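You operate a simulated robot arm through the tools that you are given. There is no shell and no other tool. Be economical: measure what you need, move in short steps, check, and stop when the job is done.

You run a simulated robot arm. Do the job below in one go: nothing can be reset, and whatever is moved stays where it is left.

TASK
Zero the strength meter on clean water, then take a reading of the brew sample.
Fine: blue collar tube into the tube well, press ZERO, tube back; red collar tube in, press READ, tube back. Set down upright: blue collar tube, red collar tube.

Only the result counts: the job must be done as asked and must still hold three seconds after the hand-in. Knocking over, shifting, dropping, spilling or breaking anything else fails it.

THE ROBOT
A 6-joint arm with a two-finger parallel gripper, fixed in place. Base frame: the origin is at the foot of the arm, x ahead of it, y to its left, z up; the work surface is at about z = 0.8. Units: m, rad, N and s.
With the tool pointing down near the work surface it reaches from about 0.26 to 0.68 m from the base axis. Its first joint turns from -1.152 to 1.152 rad. Payload 2.9 kg.
The tool frame sits at the grasp point between the pads (the TCP): z along the fingers, y along the line on which they close. The tips reach 0.03 m beyond it. The gripper opens to 0.11 m. The fingers are 0.02 m wide and 0.01 m thick; the gripper's body (0.048 by 0.112 m) begins 0.055 m behind the TCP.
Orientation is that of the tool frame in the base frame, as a unit quaternion [w, x, y, z]. With the fingers straight down and closing along the base's y, the tool's x points along the base's -x, its y along +y and its z along -z.

THE INTERFACE
- The arm moves only by the tool drive_tool. Its argument "increments" is text: rows parted by semicolons, each of 7 numbers parted by spaces: the shift along the tool's x, y, z in units of 300 mm (1.0 is 300 mm), then the turn, a rotation vector about the tool's x, y, z in units of 180 degrees (1.0 is 180 degrees), then the gripper command, from -1 (fully open) to 1 (shut), values between in proportion. In form: tx ty tz rx ry rz grip; .... A call has 1 to 12 rows; each row is the pose to reach, as a shift and turn from the pose commanded when the call began, along the tool's axes at that moment. A call with a number of a shift or a turn outside -1 to 1 is refused whole. A row lasts 0.2 s, in which the tool goes at most 0.05 m and 0.15 rad; a call with a longer step from one row to the next is refused whole, and so is a gripper value outside its range. A pose out of reach is approached as far as the arm can. The call stops where the force on the tool passes 40 N (or 10 N more than at its start, if that is more) or the arm is blocked; 0.2 s more then pass. Each finger travels about 0.108 m/s and halts on what it meets, pressing with about 21 N; the grip force reading is that of the motor and also rises with nothing between the fingers. The clock runs only during rows and for 0.2 s after the last one: add rows that repeat a pose to give the fingers time. It gives the time, the measured TCP pose, the force on the tool (base axes), the opening and the grip force at its end, in the units of the frame above (readings bear some noise), with the torque about the TCP (base axes, N m) and any sound that the robot's microphone picked up, and new pictures: "show" is both (left out), scene, wrist or none.
- Cameras (640 x 400 px; columns grow to the right, rows downward): "scene" is fixed at [0.0961, 0.438, 1.4036]; the picture's right is [-0.72, -0.69, 0.00], its down [-0.29, 0.30, -0.91] and it looks along [0.63, -0.65, -0.42] (base axes); focal length 332 px, centre (320, 200). "wrist" rides on the gripper at [0.072, 0.017, -0.103] in the tool frame; the picture's right is [-0.23, 0.97, 0.00], its down [-0.76, -0.18, -0.62] and it looks along [-0.61, -0.14, 0.78] (tool axes); focal length 222 px, centre (320, 200). There is no depth. A picture from a camera that has moved, and an enlarged one, comes with that camera's place and axes in the base frame and with its lens. The place of the scene camera against the robot may be out by one fixed shift of up to 0.018 m in any direction.
- enlarge(camera, box): a new picture of the part [left, top, right, bottom] of that camera's present view, enlarged. It takes no simulated time.
- job_done(): hands the job in; it is judged then, once.

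Work in short steps. Places have to be worked out from the pictures, the camera data and where the tool is seen: move nearer, look again, correct. Check each grasp and each placing, and mend what went wrong. You have 120 turns and 200 pictures in all, those below and enlarged ones among them. Open the gripper and draw the arm clear of the work before you hand the job in, unless the task says otherwise; then end with one line.

The tools are called after "Emit:" by a JSON object that holds its "op" and its "data". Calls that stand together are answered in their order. drive_tool: Moves the arm, as the interface text tells. Its arguments: {"type":"object","properties":{"increments":{"type":"string"},"show":{"type":"string","enum":["both","scene","wrist","none"]}},"required":["increments"]} The other tools are called the same way: enlarge (camera, box) takes an enlarged picture of a part of a camera's view; job_done () hands the job in.

At the start:

```text
time_s: 0.0
eef_pos: [0.3597, -0.0256, 1.2035]
ee_rot: [0.0, 0.0, 1.0, -0.001]
wrist_force: [-0.3, 0.4, -0.2]
torque: [0.01, -0.01, -0.01]
opening: 0.1104
grip_force: 0.1
```

scene: 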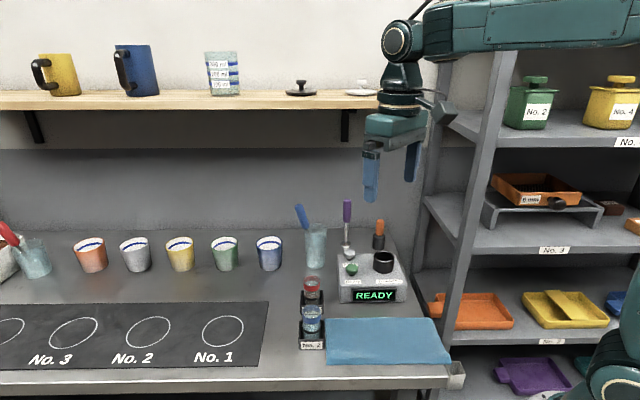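
wrist: 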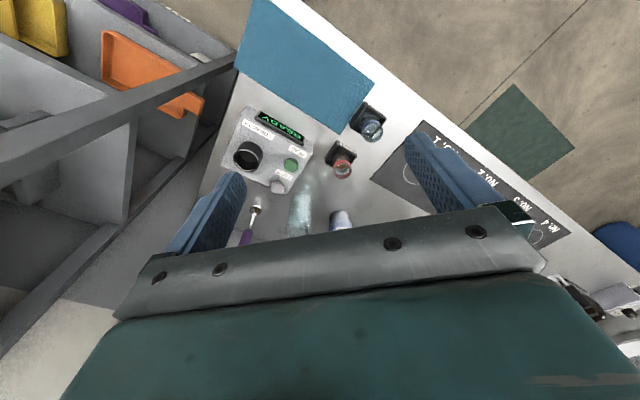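

I'll start with enlarged views of the meter and tubes in both cameras.

Emit:
{"op": "enlarge", "data": {"camera": "scene", "box": [280, 190, 460, 370]}}

Emit:
{"op": "enlarge", "data": {"camera": "wrist", "box": [210, 80, 410, 240]}}

```text
2.22 times, centred on (370, 280) of scene
camera zoom: at [0.0961, 0.438, 1.4036], right [-0.72, -0.69, 0.0], down [-0.29, 0.3, -0.91], along [0.63, -0.65, -0.42], focal length 738 px, centre (209, 22)
```

zoom: 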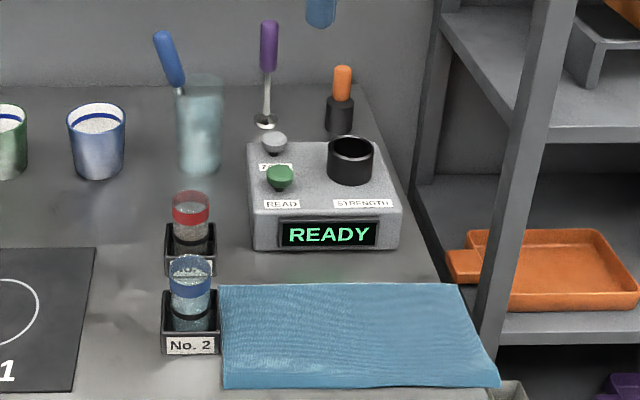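

```text
2.50 times, centred on (310, 160) of wrist
camera zoom: at [0.2865, -0.0092, 1.3071], right [0.23, 0.97, 0.0], down [0.76, -0.18, 0.62], along [0.61, -0.14, -0.78], focal length 555 px, centre (345, 300)
```

zoom: 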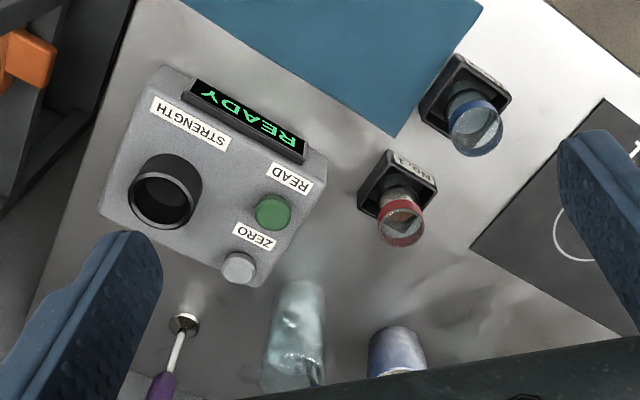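

The blue tube looks to be near (0.474, 0.057) with its top at about z 0.877. The red tube is near (0.544, -0.016). I'll move above the blue tube and look again.

Emit:
{"op": "drive_tool", "data": {"increments": "-.0635 .0453 .1017 0 0 0 -.4; -.127 .0906 .2034 0 0 0 -.4; -.1905 .1359 .305 0 0 0 -.4; -.254 .1812 .4067 0 0 0 -.4; -.3175 .2265 .5083 0 0 0 -.4; -.381 .272 .58 0 0 0 -.4; -.381 .272 .58 0 0 0 -.4"}}

```text
time_s: 1.6
eef_pos: [0.4765, 0.0569, 1.0298]
ee_rot: [0.0, 0.0, 1.0, 0.0]
wrist_force: [0.2, 0.0, 0.2]
torque: [-0.01, -0.03, -0.02]
opening: 0.0771
grip_force: 0.1
camera wrist: at [0.4029, 0.0735, 1.1335], right [0.23, 0.97, 0.0], down [0.76, -0.18, 0.62], along [0.61, -0.14, -0.78], focal length 222 px, centre (320, 200)
```

scene: 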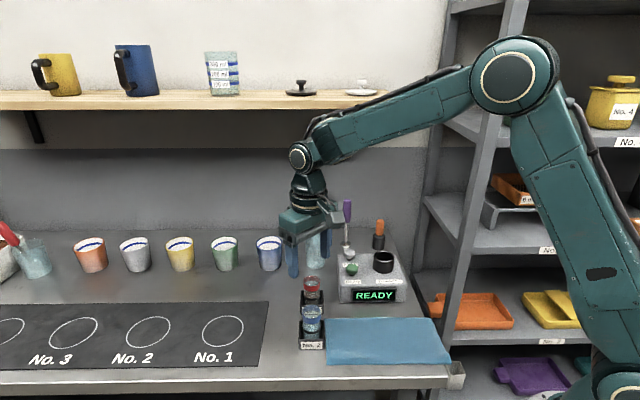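
wrist: 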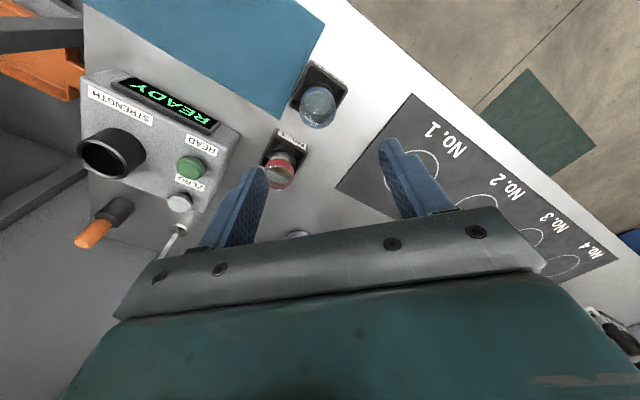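

From here I can triangulate. I'll enlarge this view.

Emit:
{"op": "enlarge", "data": {"camera": "wrist", "box": [240, 40, 380, 200]}}

Emit:
{"op": "enlarge", "data": {"camera": "wrist", "box": [60, 60, 260, 220]}}

```text
2.50 times, centred on (310, 120) of wrist
camera zoom: at [0.4029, 0.0735, 1.1335], right [0.23, 0.97, 0.0], down [0.76, -0.18, 0.62], along [0.61, -0.14, -0.78], focal length 555 px, centre (345, 400)
```

zoom: 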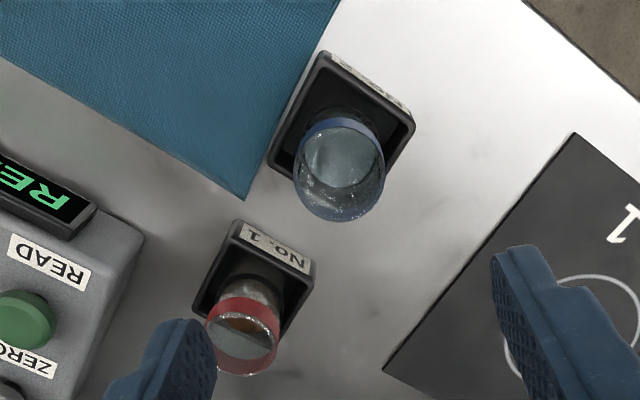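

```text
2.50 times, centred on (160, 140) of wrist
camera zoom: at [0.4029, 0.0735, 1.1335], right [0.23, 0.97, 0.0], down [0.76, -0.18, 0.62], along [0.61, -0.14, -0.78], focal length 555 px, centre (720, 350)
```

zoom: 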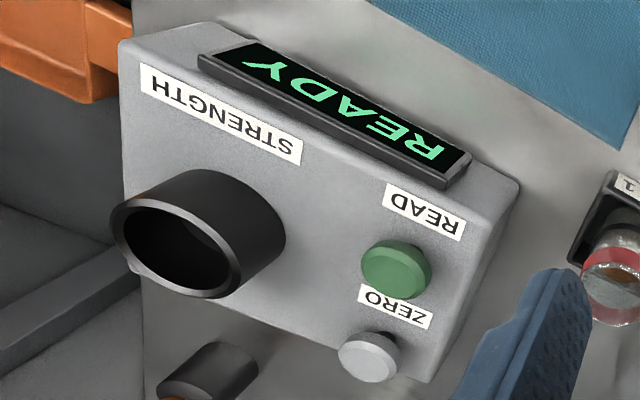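

Triangulated positions:
- Blue tube: (0.477, 0.055), top 0.874
- Red tube: (0.549, -0.018), top 0.875
- Well: (0.466, -0.203), rim 0.900
- ZERO: (0.559, -0.175)
- READ: (0.509, -0.126), with both button tops at about 0.877

I'll go down to just above the blue tube and check the alignment.

Emit:
{"op": "drive_tool", "data": {"increments": "0 -.006 .12 0 0 0 -.7; 0 -.006 .24 0 0 0 -.7; 0 -.006 .333 0 0 0 -.7; 0 -.006 .333 0 0 0 -.7"}}

```text
time_s: 2.6
eef_pos: [0.4733, 0.0544, 0.929]
ee_rot: [0.0, 0.0, 1.0, 0.0]
wrist_force: [-0.4, 0.5, -0.2]
torque: [0.0, 0.02, -0.04]
opening: 0.0933
grip_force: 0.1
camera wrist: at [0.4002, 0.0702, 1.0329], right [0.23, 0.97, 0.0], down [0.76, -0.18, 0.62], along [0.61, -0.14, -0.78], focal length 222 px, centre (320, 200)
```

scene: 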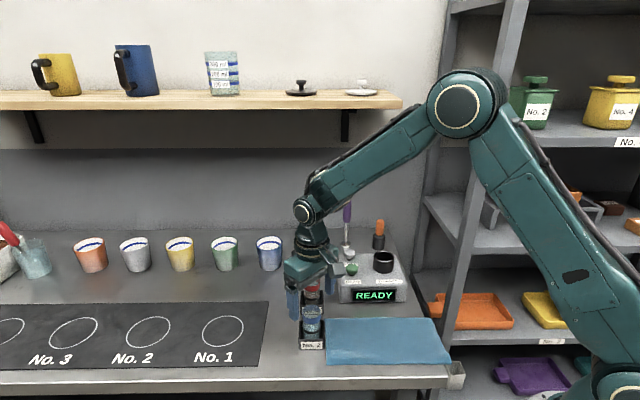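
wrist: 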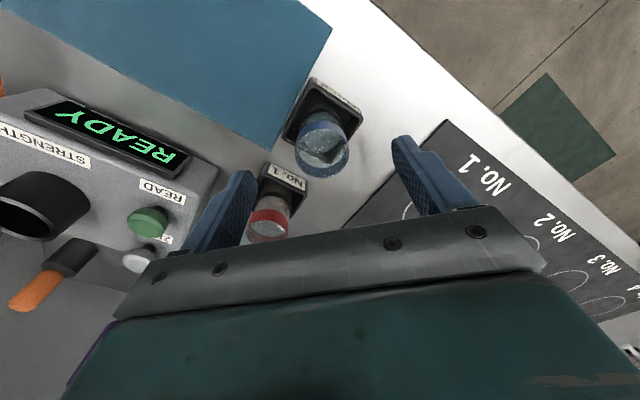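

Alignment agrees with the prediction to within 2 mm. I'll go down to grip the collar with TCP z about 0.886, then close.

Emit:
{"op": "drive_tool", "data": {"increments": "-.006 -.003 .07 0 0 0 -.7; -.006 -.003 .143 0 0 0 -.7; -.006 -.003 .143 0 0 0 -.4; -.006 -.003 .143 0 0 0 0; -.006 -.003 .143 0 0 0 .5; -.006 -.003 .143 0 0 0 .5"}}

```text
time_s: 4.0
eef_pos: [0.4761, 0.0526, 0.8884]
ee_rot: [0.0, 0.0, 1.0, 0.0]
wrist_force: [-0.6, 0.6, 0.0]
torque: [0.0, 0.03, 0.03]
opening: 0.0392
grip_force: 20.8
camera wrist: at [0.4028, 0.07, 0.9912], right [0.23, 0.97, 0.0], down [0.76, -0.18, 0.62], along [0.61, -0.14, -0.78], focal length 222 px, centre (320, 200)
```

scene: 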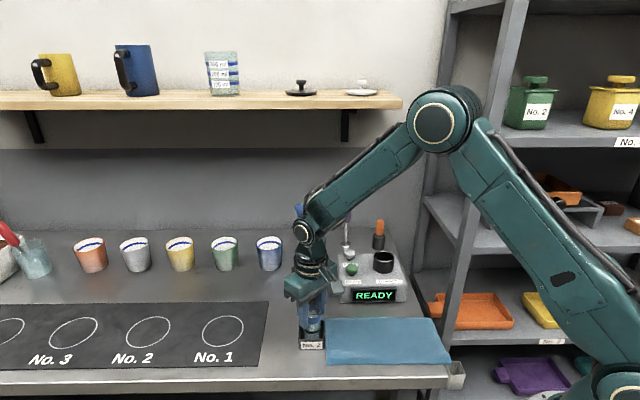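
wrist: 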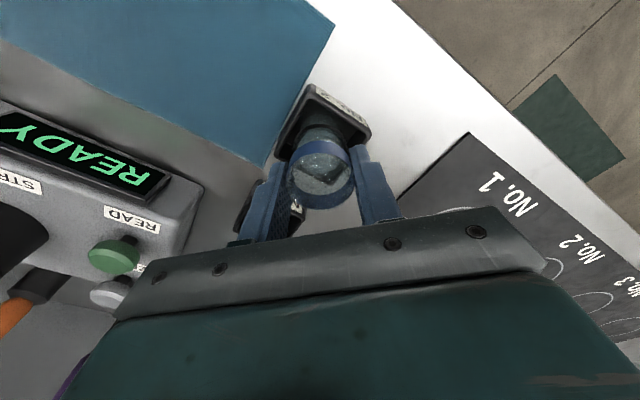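

Gripped at an opening of 39 mm. I'll lift gently and check that it comes up cleanly.

Emit:
{"op": "drive_tool", "data": {"increments": "0 0 -.03 0 0 0 .5; 0 0 -.08 0 0 0 .5; 0 0 -.16 0 0 0 .5; 0 0 -.26 0 0 0 .5; 0 0 -.38 0 0 0 .5; 0 0 -.4 0 0 0 .5"}}

Emit:
{"op": "enlarge", "data": {"camera": "wrist", "box": [220, 80, 420, 260]}}

Emit:
{"op": "enlarge", "data": {"camera": "scene", "box": [260, 220, 420, 360]}}

```text
time_s: 5.4
eef_pos: [0.4766, 0.0521, 1.0082]
ee_rot: [0.0, 0.0, 1.0, -0.001]
wrist_force: [-0.4, -0.1, -1.4]
torque: [-0.04, 0.04, 0.02]
opening: 0.0393
grip_force: 20.9
camera wrist: at [0.4038, 0.069, 1.1117], right [0.23, 0.97, 0.0], down [0.76, -0.18, 0.62], along [0.61, -0.14, -0.78], focal length 222 px, centre (320, 200)
```

scene: 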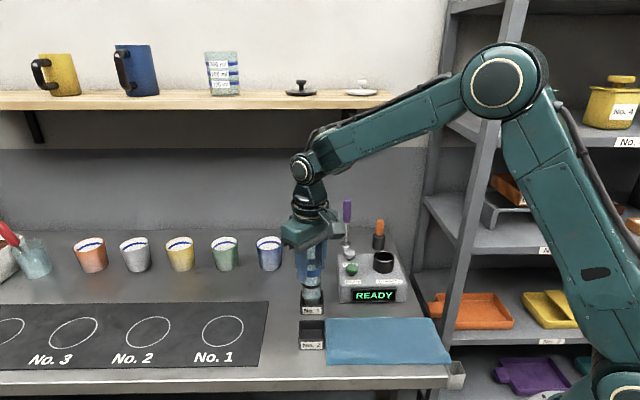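
wrist: 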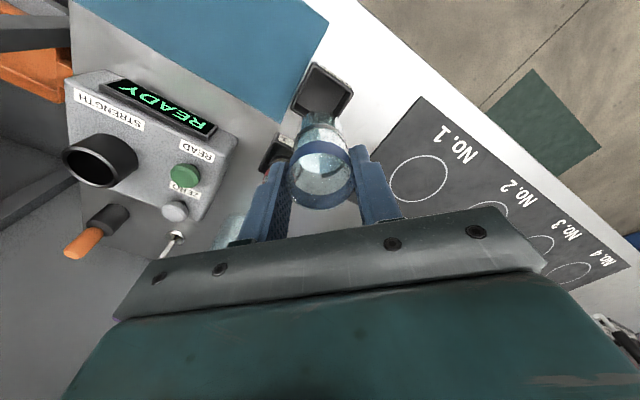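

```text
2.22 times, centred on (320, 170) of wrist
camera zoom: at [0.4038, 0.069, 1.1117], right [0.23, 0.97, 0.0], down [0.76, -0.18, 0.62], along [0.61, -0.14, -0.78], focal length 494 px, centre (320, 267)
```

zoom: 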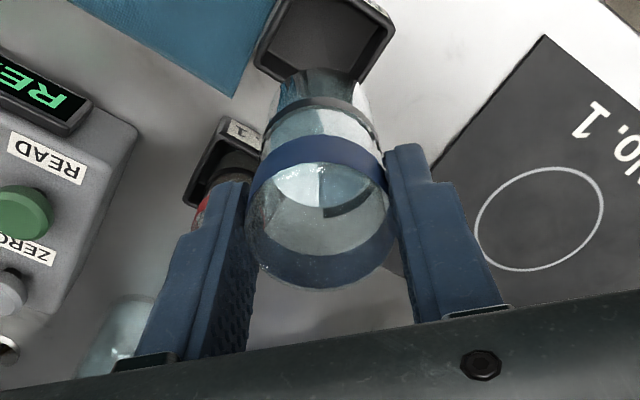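

```text
2.86 times, centred on (340, 290) of scene
camera zoom: at [0.0961, 0.438, 1.4036], right [-0.72, -0.69, 0.0], down [-0.29, 0.3, -0.91], along [0.63, -0.65, -0.42], focal length 950 px, centre (263, -57)
```

zoom: 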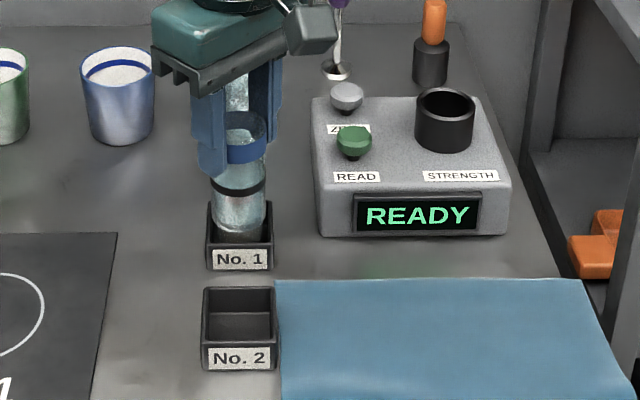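

The tube is up and vertical. I'll carry it over the well (0.466, -0.203), staying above the rim.

Emit:
{"op": "drive_tool", "data": {"increments": ".004 -.05 -.067 0 0 0 .5; .008 -.15 -.067 0 0 0 .5; .012 -.26 -.067 0 0 0 .5; .018 -.38 -.067 0 0 0 .5; .022 -.5 -.067 0 0 0 .5; .027 -.61 -.067 0 0 0 .5; .03 -.71 -.067 0 0 0 .5; .033 -.8 -.067 0 0 0 .5; .033 -.85 -.067 0 0 0 .5; .033 -.85 -.067 0 0 0 .5"}}

Emit:
{"op": "enlarge", "data": {"camera": "wrist", "box": [220, 60, 420, 240]}}

Emit:
{"op": "enlarge", "data": {"camera": "scene", "box": [310, 180, 450, 310]}}

```text
time_s: 7.6
eef_pos: [0.4689, -0.2012, 1.0261]
ee_rot: [0.0, 0.001, 1.0, 0.0]
wrist_force: [0.3, 1.0, -1.2]
torque: [0.02, 0.02, 0.04]
opening: 0.0393
grip_force: 21.4
camera wrist: at [0.3948, -0.1855, 1.1297], right [0.23, 0.97, 0.0], down [0.76, -0.18, 0.62], along [0.61, -0.14, -0.78], focal length 222 px, centre (320, 200)
```

scene: 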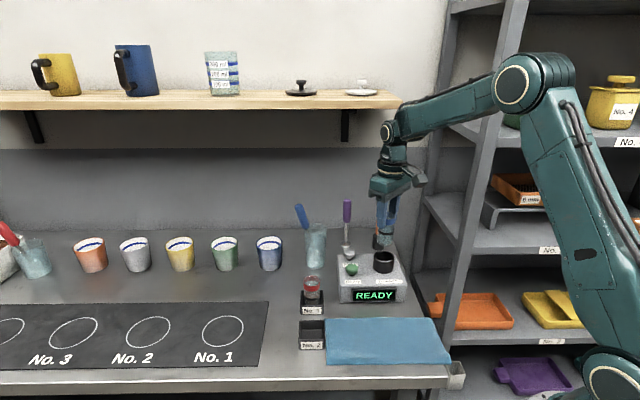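
wrist: 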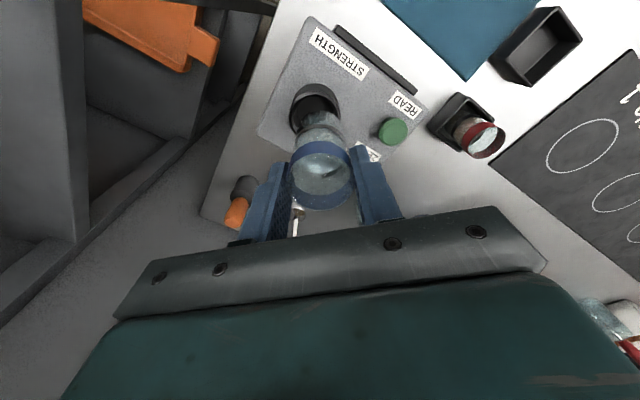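

```text
2.22 times, centred on (320, 150) of wrist
camera zoom: at [0.3948, -0.1855, 1.1297], right [0.23, 0.97, 0.0], down [0.76, -0.18, 0.62], along [0.61, -0.14, -0.78], focal length 494 px, centre (320, 311)
```

zoom: 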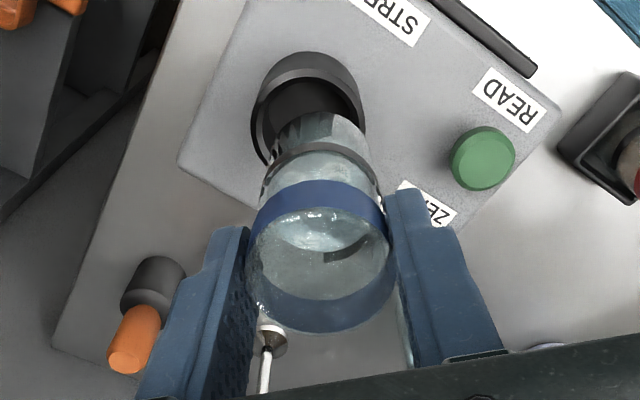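

```text
3.08 times, centred on (380, 245) of scene
camera zoom: at [0.0962, 0.438, 1.4036], right [-0.72, -0.69, 0.0], down [-0.29, 0.3, -0.91], along [0.63, -0.65, -0.42], focal length 1022 px, centre (135, 62)
```

zoom: 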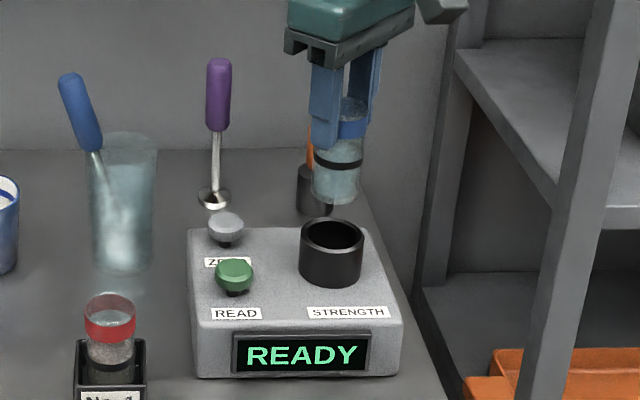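

The well position holds up, but the bore is only a little wider than the tube. I'll drop to just above the rim and refine the alignment.

Emit:
{"op": "drive_tool", "data": {"increments": "0 0 .05 0 0 0 .5; 0 0 .1 0 0 0 .5; 0 0 .1 0 0 0 .5", "show": "none"}}

Emit:
{"op": "enlarge", "data": {"camera": "scene", "box": [350, 210, 414, 290]}}

Emit:
{"op": "enlarge", "data": {"camera": "wrist", "box": [270, 80, 370, 220]}}

```text
time_s: 8.4
eef_pos: [0.4666, -0.2025, 0.9967]
ee_rot: [0.0, -0.001, 1.0, 0.0]
wrist_force: [0.8, -0.7, -1.1]
torque: [-0.01, -0.02, -0.03]
opening: 0.0391
grip_force: 20.6
```

```text
5.00 times, centred on (382, 250) of scene
camera zoom: at [0.0961, 0.438, 1.4036], right [-0.72, -0.69, 0.0], down [-0.29, 0.3, -0.91], along [0.63, -0.65, -0.42], focal length 1662 px, centre (10, -50)
```

zoom: 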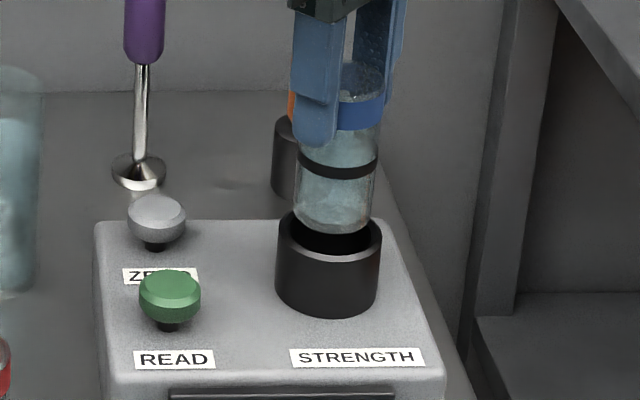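

```text
2.86 times, centred on (320, 150) of wrist
camera zoom: at [0.3933, -0.1855, 1.1], right [0.23, 0.97, 0.0], down [0.76, -0.18, 0.62], along [0.61, -0.14, -0.78], focal length 635 px, centre (320, 343)
```

zoom: 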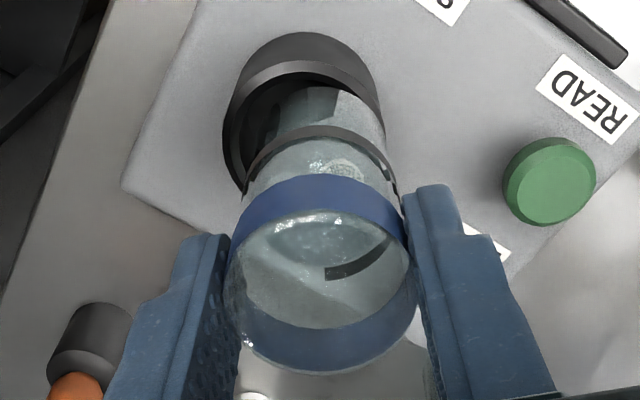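

I need sharper views to settle the few-millimetre alignment.

Emit:
{"op": "enlarge", "data": {"camera": "scene", "box": [368, 230, 400, 280]}}

Emit:
{"op": "enlarge", "data": {"camera": "wrist", "box": [290, 85, 350, 165]}}

```text
8.00 times, centred on (384, 255) of scene
camera zoom: at [0.0961, 0.438, 1.4036], right [-0.72, -0.69, 0.0], down [-0.29, 0.3, -0.91], along [0.63, -0.65, -0.42], focal length 2658 px, centre (-192, -240)
```

zoom: 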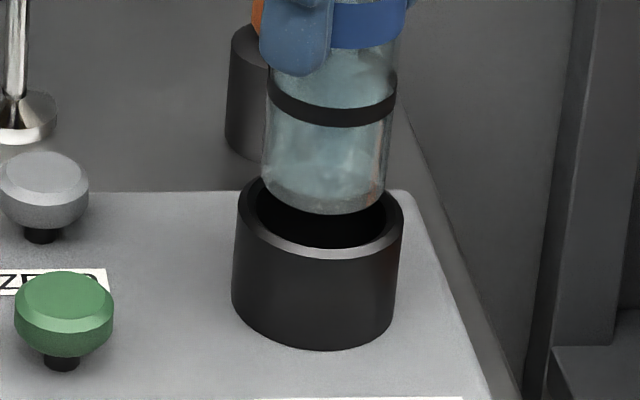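

```text
5.00 times, centred on (320, 125) of wrist
camera zoom: at [0.3933, -0.1855, 1.1], right [0.23, 0.97, 0.0], down [0.76, -0.18, 0.62], along [0.61, -0.14, -0.78], focal length 1111 px, centre (320, 575)
```

zoom: 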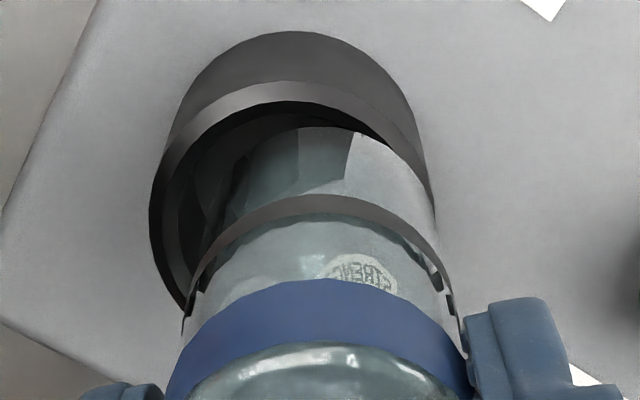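

The wrist view shows the tube about 5 mm too far toward +y, while the scene view shows little sideways error. I'll apply a compromise shift of (+2, -4.5) mm and look again.

Emit:
{"op": "drive_tool", "data": {"increments": "-.0067 -.015 0 0 0 0 .5; -.0067 -.015 0 0 0 0 .5", "show": "none"}}

Emit:
{"op": "enlarge", "data": {"camera": "scene", "box": [368, 230, 400, 280]}}

Emit:
{"op": "enlarge", "data": {"camera": "wrist", "box": [290, 85, 350, 165]}}

```text
time_s: 9.0
eef_pos: [0.4669, -0.2071, 0.9974]
ee_rot: [0.0, 0.001, 1.0, -0.001]
wrist_force: [0.4, 0.0, -0.7]
torque: [0.0, -0.01, -0.04]
opening: 0.0392
grip_force: 21.5
```

```text
8.00 times, centred on (384, 255) of scene
camera zoom: at [0.0961, 0.438, 1.4036], right [-0.72, -0.69, 0.0], down [-0.29, 0.3, -0.91], along [0.63, -0.65, -0.42], focal length 2658 px, centre (-192, -240)
```

zoom: 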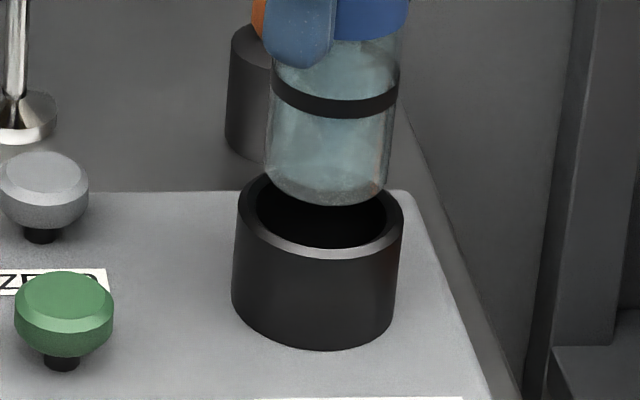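

```text
5.00 times, centred on (320, 125) of wrist
camera zoom: at [0.3951, -0.1901, 1.1], right [0.23, 0.97, 0.0], down [0.76, -0.18, 0.62], along [0.61, -0.14, -0.78], focal length 1111 px, centre (320, 575)
```

zoom: 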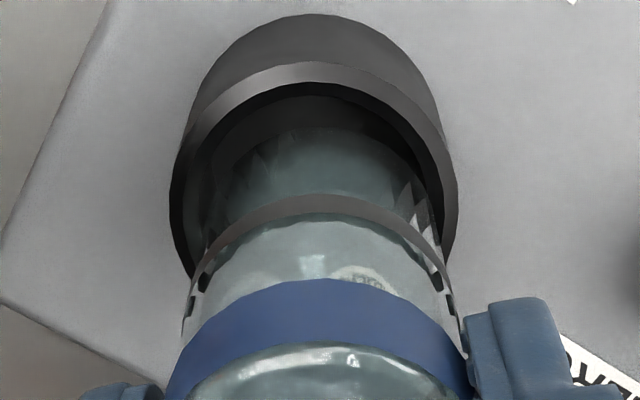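

That is nearly centred in both views. I'll nudge 0.8 mm toward -y and lower the tube into the mouth of the well in small force-limited steps.

Emit:
{"op": "drive_tool", "data": {"increments": "0 -.0027 .02 0 0 0 .5; 0 -.0027 .04 0 0 0 .5; 0 -.0027 .06 0 0 0 .5; 0 -.0027 .08 0 0 0 .5; 0 -.0027 .08 0 0 0 .5", "show": "none"}}

Emit:
{"op": "enlarge", "data": {"camera": "scene", "box": [350, 210, 414, 290]}}

Emit:
{"op": "enlarge", "data": {"camera": "wrist", "box": [270, 85, 370, 225]}}

```text
time_s: 10.2
eef_pos: [0.4682, -0.2087, 0.9732]
ee_rot: [0.0, 0.0, 1.0, 0.0]
wrist_force: [1.8, 0.0, -0.4]
torque: [-0.01, -0.12, -0.02]
opening: 0.0391
grip_force: 21.6
```

```text
5.00 times, centred on (382, 250) of scene
camera zoom: at [0.0962, 0.438, 1.4036], right [-0.72, -0.69, 0.0], down [-0.29, 0.3, -0.91], along [0.63, -0.65, -0.42], focal length 1662 px, centre (10, -50)
```

zoom: 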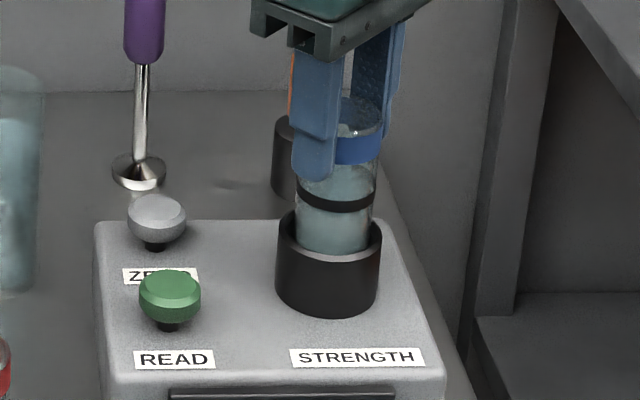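

```text
2.86 times, centred on (320, 155) of wrist
camera zoom: at [0.3956, -0.1913, 1.0763], right [0.23, 0.97, 0.0], down [0.76, -0.18, 0.62], along [0.61, -0.14, -0.78], focal length 635 px, centre (320, 329)
```

zoom: 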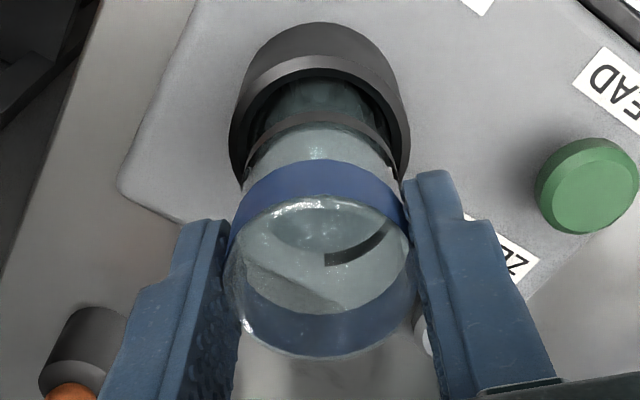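

The tube is in the mouth of the well, with a slight +x contact force. I'll shift 1 mm toward +x and keep lowering.

Emit:
{"op": "drive_tool", "data": {"increments": "-.004 0 .02 0 0 0 .5; -.004 0 .04 0 0 0 .5; -.004 0 .06 0 0 0 .5; -.004 0 .08 0 0 0 .5; -.004 0 .1 0 0 0 .5; -.004 0 .1 0 0 0 .5"}}

```text
time_s: 11.6
eef_pos: [0.4705, -0.208, 0.9449]
ee_rot: [0.002, 0.0, 1.0, -0.001]
wrist_force: [3.0, -4.4, 14.7]
torque: [-0.36, -0.26, -0.02]
opening: 0.0394
grip_force: 21.0
camera wrist: at [0.3973, -0.1913, 1.0472], right [0.23, 0.97, 0.0], down [0.76, -0.18, 0.63], along [0.61, -0.14, -0.78], focal length 222 px, centre (320, 200)
```

scene: 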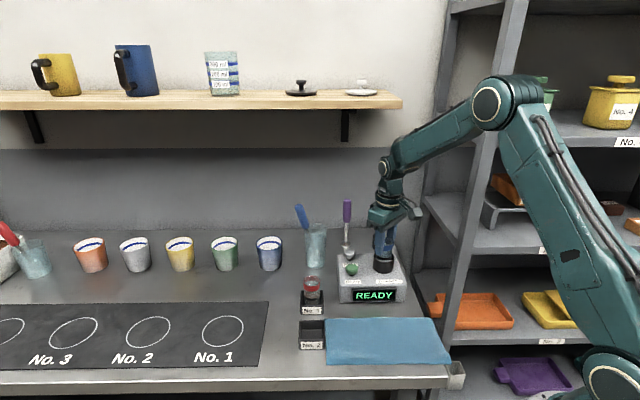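
wrist: 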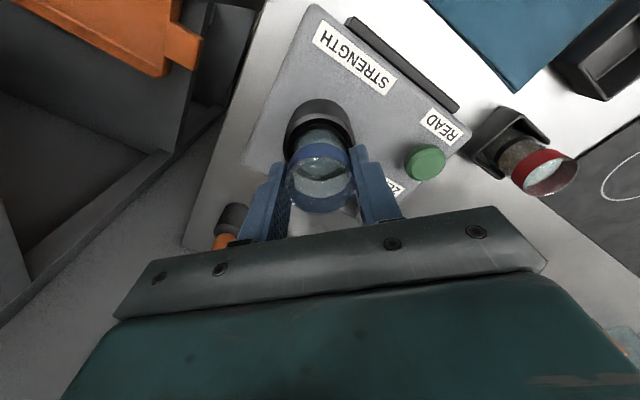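

There is now 14.7 N upward, so the tube is probably on the well floor with a small lateral load. I'll shift slightly to relieve that and look before releasing.

Emit:
{"op": "drive_tool", "data": {"increments": "-.003 -.004 -.004 0 0 0 .5; -.003 -.004 -.004 0 0 0 .5", "show": "none"}}

Emit:
{"op": "enlarge", "data": {"camera": "scene", "box": [350, 210, 414, 290]}}

```text
time_s: 12.2
eef_pos: [0.4701, -0.2092, 0.9441]
ee_rot: [0.0, 0.0, 1.0, 0.0]
wrist_force: [1.8, 0.3, 6.5]
torque: [-0.13, -0.23, 0.03]
opening: 0.0392
grip_force: 20.8
```

```text
5.00 times, centred on (382, 250) of scene
camera zoom: at [0.0961, 0.4381, 1.4036], right [-0.72, -0.69, 0.0], down [-0.29, 0.3, -0.91], along [0.63, -0.65, -0.42], focal length 1662 px, centre (10, -50)
```

zoom: 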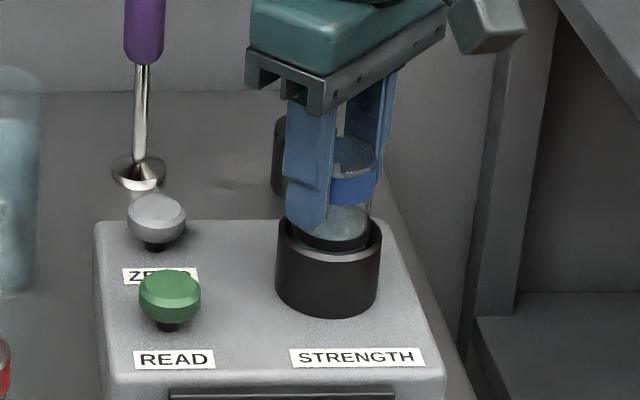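

The tube's black ring is level with the rim, so it looks seated. I'll release and lift a little to check.

Emit:
{"op": "drive_tool", "data": {"increments": "0 0 0 0 0 0 .2; 0 0 0 0 0 0 -.1; 0 0 0 0 0 0 -.4; 0 0 0 0 0 0 -.5; 0 0 -.03 0 0 0 -.5; 0 0 -.12 0 0 0 -.5; 0 0 -.25 0 0 0 -.5; 0 0 -.27 0 0 0 -.5"}}

Emit:
{"op": "enlarge", "data": {"camera": "scene", "box": [330, 210, 430, 310]}}

Emit:
{"op": "enlarge", "data": {"camera": "wrist", "box": [240, 60, 460, 240]}}

```text
time_s: 14.0
eef_pos: [0.4693, -0.2107, 1.0245]
ee_rot: [0.0, 0.001, 1.0, 0.001]
wrist_force: [-0.4, -0.6, -0.3]
torque: [0.06, 0.02, 0.02]
opening: 0.0823
grip_force: 0.0
camera wrist: at [0.3959, -0.193, 1.1288], right [0.23, 0.97, 0.0], down [0.76, -0.18, 0.62], along [0.61, -0.14, -0.78], focal length 222 px, centre (320, 200)
```

scene: 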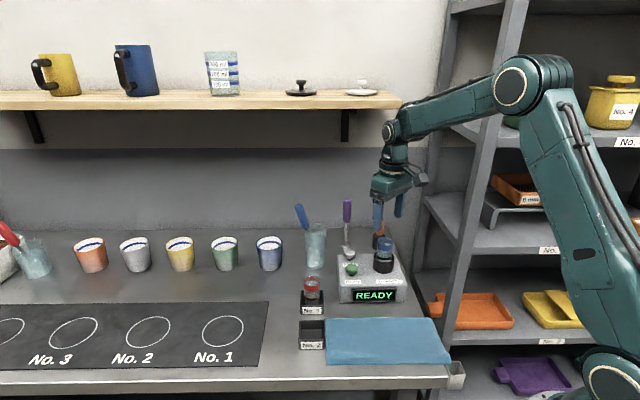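
wrist: 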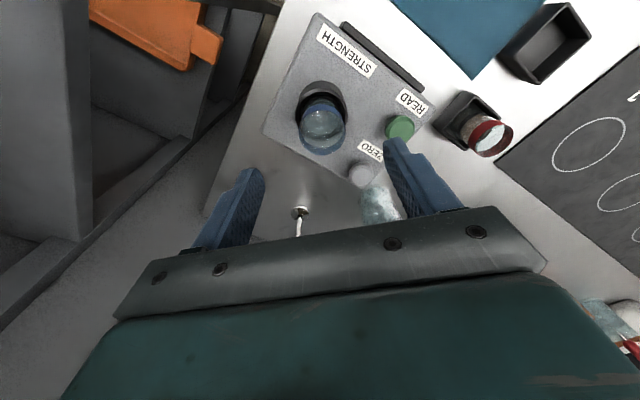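

```text
4.00 times, centred on (380, 260) of scene
camera zoom: at [0.0961, 0.438, 1.4036], right [-0.72, -0.69, 0.0], down [-0.29, 0.3, -0.91], along [0.63, -0.65, -0.42], focal length 1329 px, centre (80, -40)
```

zoom: 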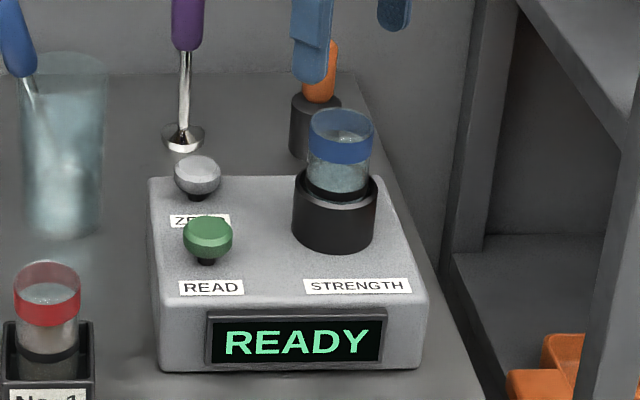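

```text
2.22 times, centred on (350, 150) of wrist
camera zoom: at [0.3959, -0.193, 1.1288], right [0.23, 0.97, 0.0], down [0.76, -0.18, 0.62], along [0.61, -0.14, -0.78], focal length 494 px, centre (253, 311)
```

zoom: 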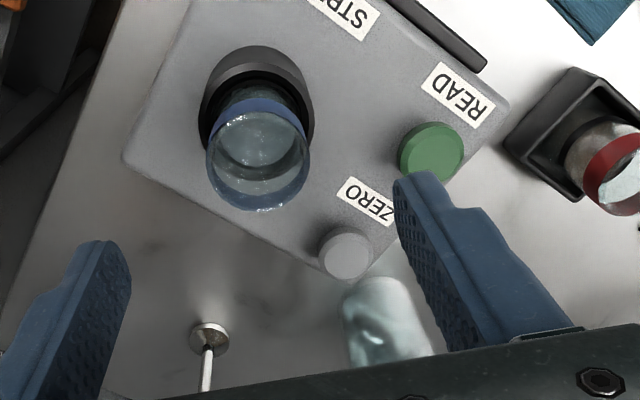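

The blue tube is seated upright in the well. I'll close the gripper and move over ZERO at about (0.560, -0.175), then go down to just above it.

Emit:
{"op": "drive_tool", "data": {"increments": "-.1 .04 0 0 0 0 -.1; -.2 .08 0 0 0 0 .4; -.302 .117 0 0 0 0 1; -.302 .117 .1 0 0 0 1; -.302 .117 .2 0 0 0 1; -.302 .117 .29 0 0 0 1; -.302 .117 .29 0 0 0 1"}}

Emit:
{"op": "enlarge", "data": {"camera": "scene", "box": [320, 210, 420, 310]}}

Emit:
{"op": "enlarge", "data": {"camera": "wrist", "box": [240, 60, 440, 240]}}

```text
time_s: 15.6
eef_pos: [0.56, -0.1733, 0.9379]
ee_rot: [0.0, 0.0, 1.0, 0.0]
wrist_force: [-0.9, 0.6, -0.5]
torque: [0.0, 0.0, 0.01]
opening: 0.0
grip_force: 21.1
camera wrist: at [0.4872, -0.1573, 1.0406], right [0.23, 0.97, 0.0], down [0.76, -0.18, 0.62], along [0.61, -0.14, -0.78], focal length 222 px, centre (320, 200)
```

scene: 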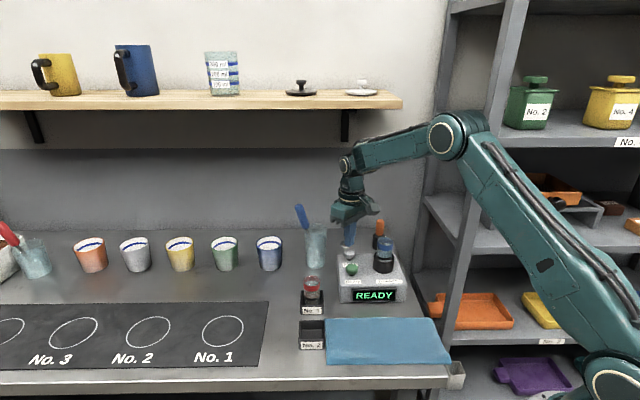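
wrist: 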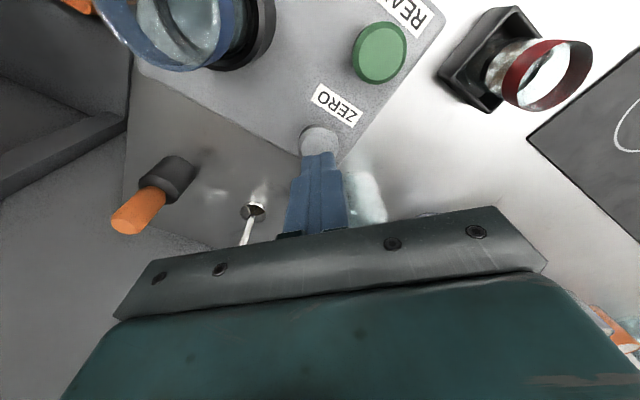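

```text
4.00 times, centred on (370, 260) of scene
camera zoom: at [0.0961, 0.438, 1.4036], right [-0.72, -0.69, 0.0], down [-0.29, 0.3, -0.91], along [0.63, -0.65, -0.42], focal length 1329 px, centre (120, -40)
```

zoom: 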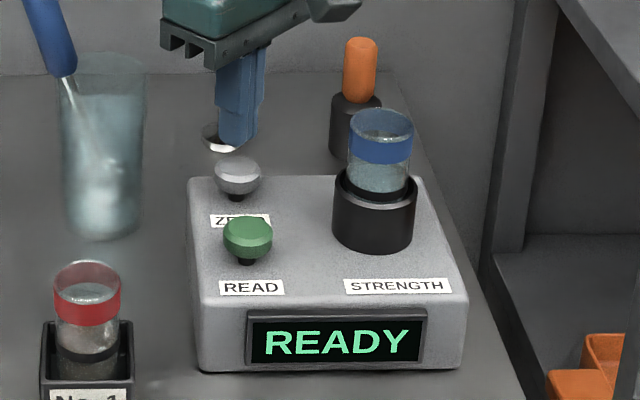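

```text
2.22 times, centred on (340, 150) of wrist
camera zoom: at [0.4872, -0.1573, 1.0406], right [0.23, 0.97, 0.0], down [0.76, -0.18, 0.62], along [0.61, -0.14, -0.78], focal length 494 px, centre (276, 311)
```

zoom: 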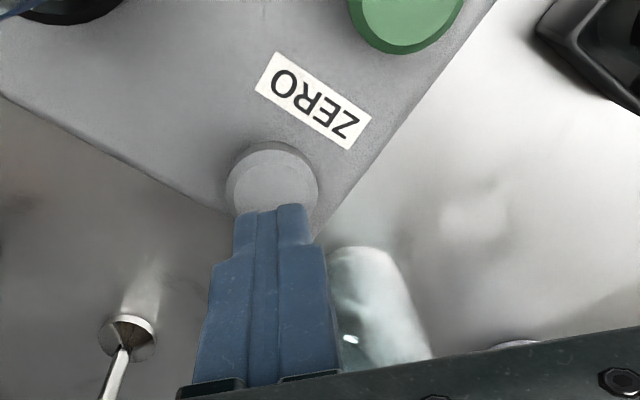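

The fingertips line up with ZERO to within 2 to 3 mm. I'll press down in small steps, watching force and sound.

Emit:
{"op": "drive_tool", "data": {"increments": "0 -.007 .06 0 0 0 1; 0 -.007 .09 0 0 0 1; 0 -.007 .1 0 0 0 1; 0 -.007 .107 0 0 0 1; 0 -.007 .113 0 0 0 1; 0 -.007 .113 0 0 0 1", "show": "none"}}

Emit:
{"op": "enlarge", "data": {"camera": "scene", "box": [320, 210, 420, 310]}}

```text
time_s: 17.0
eef_pos: [0.5601, -0.1764, 0.9063]
ee_rot: [0.002, 0.001, 1.0, 0.0]
wrist_force: [-11.3, -1.2, 26.6]
torque: [-0.06, 0.39, 0.01]
opening: 0.0001
grip_force: 21.1
heard: click
```

```text
4.00 times, centred on (370, 260) of scene
camera zoom: at [0.0954, 0.4381, 1.4036], right [-0.72, -0.69, 0.0], down [-0.29, 0.3, -0.91], along [0.63, -0.65, -0.42], focal length 1329 px, centre (120, -40)
```

zoom: 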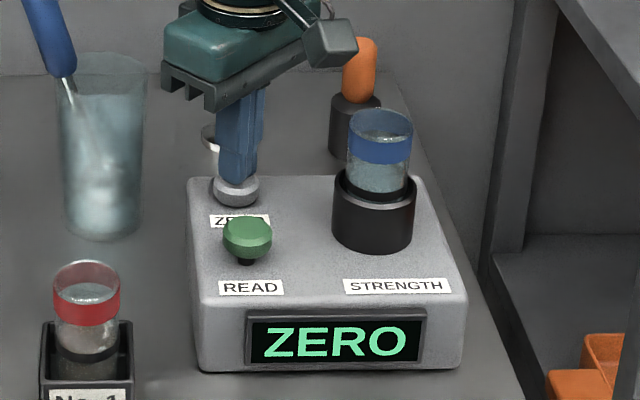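

The click was heard and the display shows ZERO. I'll lift off and return above the well with the gripper open.

Emit:
{"op": "drive_tool", "data": {"increments": "0 0 -.05 0 0 0 1; 0 0 -.17 0 0 0 1; 0 0 -.3 0 0 0 1; 0 0 -.4 0 0 0 .5; .1 -.04 -.4 0 0 0 0; .2 -.08 -.4 0 0 0 -.3; .3 -.11 -.4 0 0 0 -.5; .3 -.11 -.4 0 0 0 -.5"}}

Emit:
{"op": "enlarge", "data": {"camera": "wrist", "box": [220, 60, 420, 240]}}

```text
time_s: 18.8
eef_pos: [0.47, -0.2069, 1.0259]
ee_rot: [0.0, 0.001, 1.0, 0.0]
wrist_force: [0.2, 0.0, -0.2]
torque: [-0.01, -0.01, 0.03]
opening: 0.0825
grip_force: 0.1
camera wrist: at [0.3963, -0.1901, 1.1288], right [0.23, 0.97, 0.0], down [0.76, -0.18, 0.62], along [0.61, -0.14, -0.78], focal length 222 px, centre (320, 200)
```

scene: 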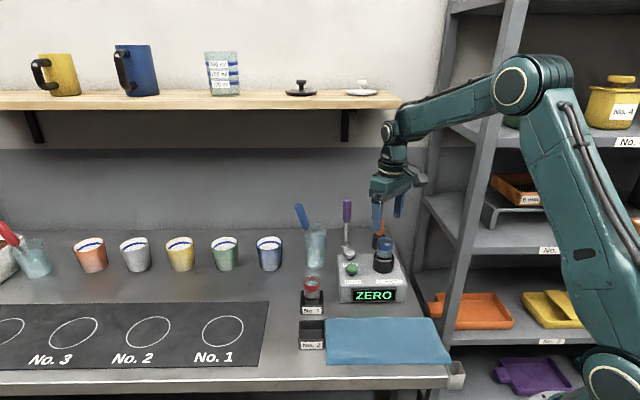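
wrist: 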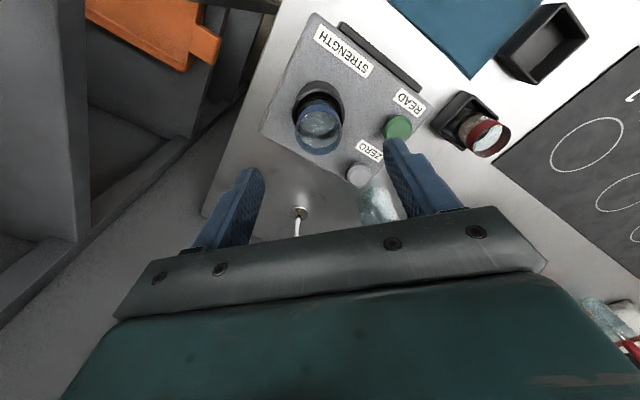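

```text
2.22 times, centred on (320, 150) of wrist
camera zoom: at [0.3963, -0.1901, 1.1288], right [0.23, 0.97, 0.0], down [0.76, -0.18, 0.62], along [0.61, -0.14, -0.78], focal length 494 px, centre (320, 311)
```

zoom: 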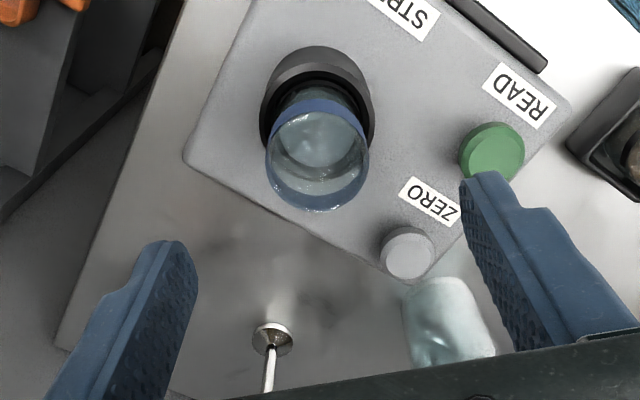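

The tube is centred below the gripper. I'll go down and grip at the same height as before.

Emit:
{"op": "drive_tool", "data": {"increments": "0 -.003 .1 0 0 0 -.5; 0 -.003 .2 0 0 0 -.5; 0 -.003 .265 0 0 0 -.5; 0 -.003 .265 0 0 0 -.5; 0 -.003 .265 0 0 0 -.1; 0 -.003 .265 0 0 0 .3; 0 -.003 .265 0 0 0 .5; 0 -.003 .265 0 0 0 .5", "show": "wrist"}}

```text
time_s: 20.6
eef_pos: [0.4707, -0.2081, 0.9444]
ee_rot: [0.0, 0.0, 1.0, 0.0]
wrist_force: [-0.7, 0.0, 0.6]
torque: [-0.03, -0.03, -0.01]
opening: 0.0392
grip_force: 20.8
camera wrist: at [0.3988, -0.1919, 1.0475], right [0.23, 0.97, 0.0], down [0.76, -0.18, 0.62], along [0.61, -0.14, -0.78], focal length 222 px, centre (320, 200)
```

wrist: 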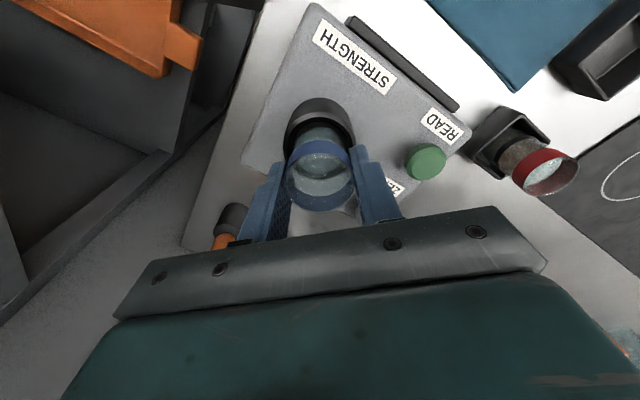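

Gripped with almost no side load, which puts the well axis at about (0.470, -0.208). I'll lift straight out.

Emit:
{"op": "drive_tool", "data": {"increments": "0 0 -.03 0 0 0 .5; 0 0 -.08 0 0 0 .5; 0 0 -.14 0 0 0 .5; 0 0 -.2 0 0 0 .5; 0 0 -.28 0 0 0 .5; 0 0 -.28 0 0 0 .5", "show": "scene"}}

```text
time_s: 22.0
eef_pos: [0.4706, -0.2108, 1.0275]
ee_rot: [0.001, 0.0, 1.0, 0.0]
wrist_force: [0.3, -0.1, -1.3]
torque: [0.02, 0.02, 0.01]
opening: 0.0393
grip_force: 20.8
```

scene: 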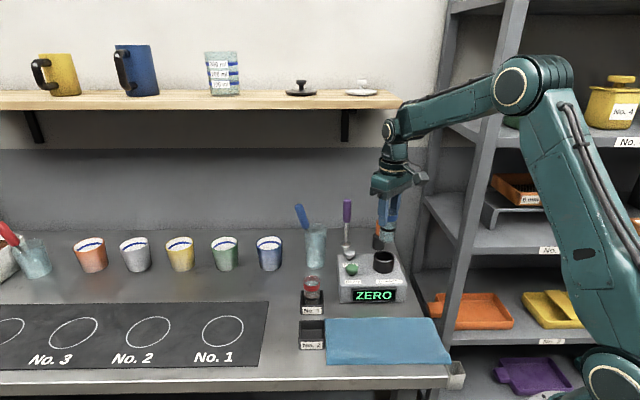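

It came out cleanly. I'll carry it back to box No. 2, stopping above the exact grasp spot.

Emit:
{"op": "drive_tool", "data": {"increments": "-.001 .05 0 0 0 0 .5; -.002 .15 0 0 0 0 .5; -.004 .26 0 0 0 0 .5; -.006 .38 0 0 0 0 .5; -.008 .5 0 0 0 0 .5; -.011 .61 0 0 0 0 .5; -.014 .72 0 0 0 0 .5; -.016 .82 0 0 0 0 .5; -.0173 .8747 0 0 0 0 .5; -.0173 .8747 .1 0 0 0 .5; -.0173 .8747 .2 0 0 0 .5; -.0173 .8747 .2 0 0 0 .5", "show": "none"}}

Emit:
{"op": "enlarge", "data": {"camera": "scene", "box": [270, 260, 370, 360]}}

Emit:
{"op": "enlarge", "data": {"camera": "wrist", "box": [240, 60, 400, 220]}}

```text
time_s: 24.6
eef_pos: [0.4759, 0.0507, 0.9703]
ee_rot: [0.0, 0.0, 1.0, 0.0]
wrist_force: [0.2, -0.5, 0.3]
torque: [-0.02, 0.0, 0.01]
opening: 0.039
grip_force: 21.5
```

```text
4.00 times, centred on (320, 310) of scene
camera zoom: at [0.0961, 0.438, 1.4036], right [-0.72, -0.69, 0.0], down [-0.29, 0.3, -0.91], along [0.63, -0.65, -0.42], focal length 1329 px, centre (320, -240)
```

zoom: 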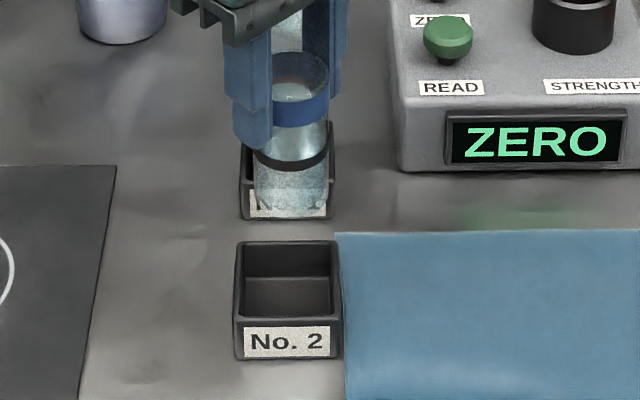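

```text
2.50 times, centred on (320, 140) of wrist
camera zoom: at [0.403, 0.0685, 1.0738], right [0.23, 0.97, 0.0], down [0.76, -0.18, 0.62], along [0.61, -0.14, -0.78], focal length 555 px, centre (320, 350)
```

zoom: 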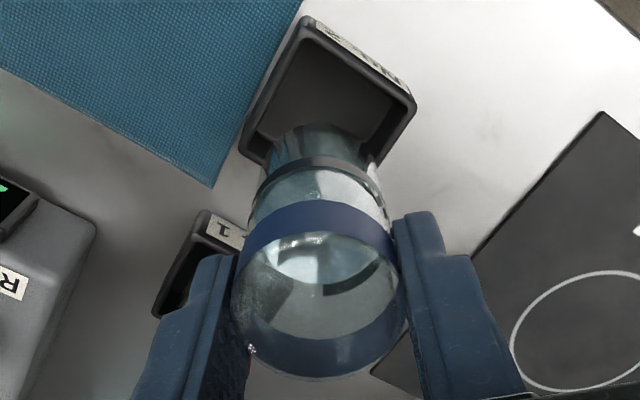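

The tube is centred above the box. I'll lower it to the original height.

Emit:
{"op": "drive_tool", "data": {"increments": "0 0 .05 0 0 0 .5; 0 0 .1 0 0 0 .5; 0 0 .15 0 0 0 .5; 0 0 .2 0 0 0 .5; 0 0 .24 0 0 0 .5; 0 0 .262 0 0 0 .5; 0 0 .268 0 0 0 .5; 0 0 .268 0 0 0 .5"}}

```text
time_s: 26.4
eef_pos: [0.4751, 0.054, 0.8885]
ee_rot: [0.0, 0.001, 1.0, 0.0]
wrist_force: [1.0, -0.3, -1.0]
torque: [-0.01, 0.01, 0.02]
opening: 0.0391
grip_force: 21.2
camera wrist: at [0.402, 0.0699, 0.9915], right [0.23, 0.97, 0.0], down [0.76, -0.18, 0.62], along [0.61, -0.14, -0.78], focal length 222 px, centre (320, 200)
```

scene: 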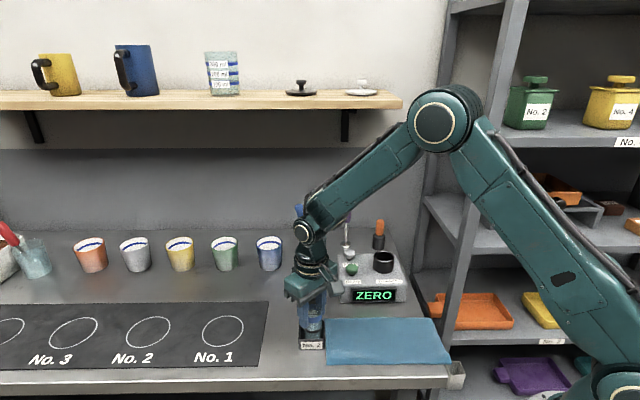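
wrist: 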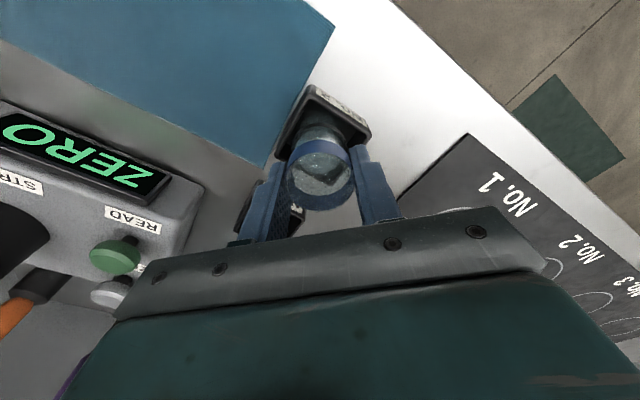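

No floor contact yet, so I'll lower a few more millimetres under force watch.

Emit:
{"op": "drive_tool", "data": {"increments": "0 0 .004 0 0 0 .5; 0 0 .008 0 0 0 .5; 0 0 .008 0 0 0 .5", "show": "none"}}

```text
time_s: 27.2
eef_pos: [0.4756, 0.0538, 0.8859]
ee_rot: [0.0, -0.001, 1.0, 0.0]
wrist_force: [-0.2, 0.5, -1.0]
torque: [0.01, 0.0, -0.02]
opening: 0.0393
grip_force: 20.8
```

Emit:
{"op": "drive_tool", "data": {"increments": "0 0 .003 0 0 0 .5; 0 0 .006 0 0 0 .5; 0 0 .009 0 0 0 .5; 0 0 .009 0 0 0 .5", "show": "none"}}

Emit:
{"op": "enlarge", "data": {"camera": "scene", "box": [280, 270, 350, 360]}}

```text
time_s: 28.2
eef_pos: [0.4762, 0.0539, 0.8833]
ee_rot: [0.001, 0.001, 1.0, 0.0]
wrist_force: [-1.6, 3.3, 13.1]
torque: [0.36, 0.12, -0.02]
opening: 0.0391
grip_force: 20.6
```

```text
4.44 times, centred on (315, 315) of scene
camera zoom: at [0.0959, 0.438, 1.4036], right [-0.72, -0.69, 0.0], down [-0.29, 0.3, -0.91], along [0.63, -0.65, -0.42], focal length 1477 px, centre (342, -311)
```

zoom: 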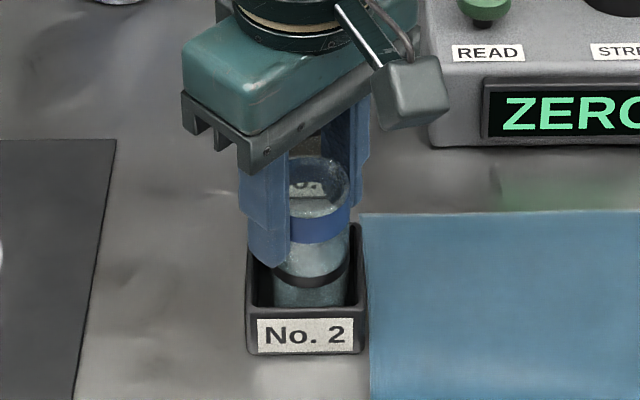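

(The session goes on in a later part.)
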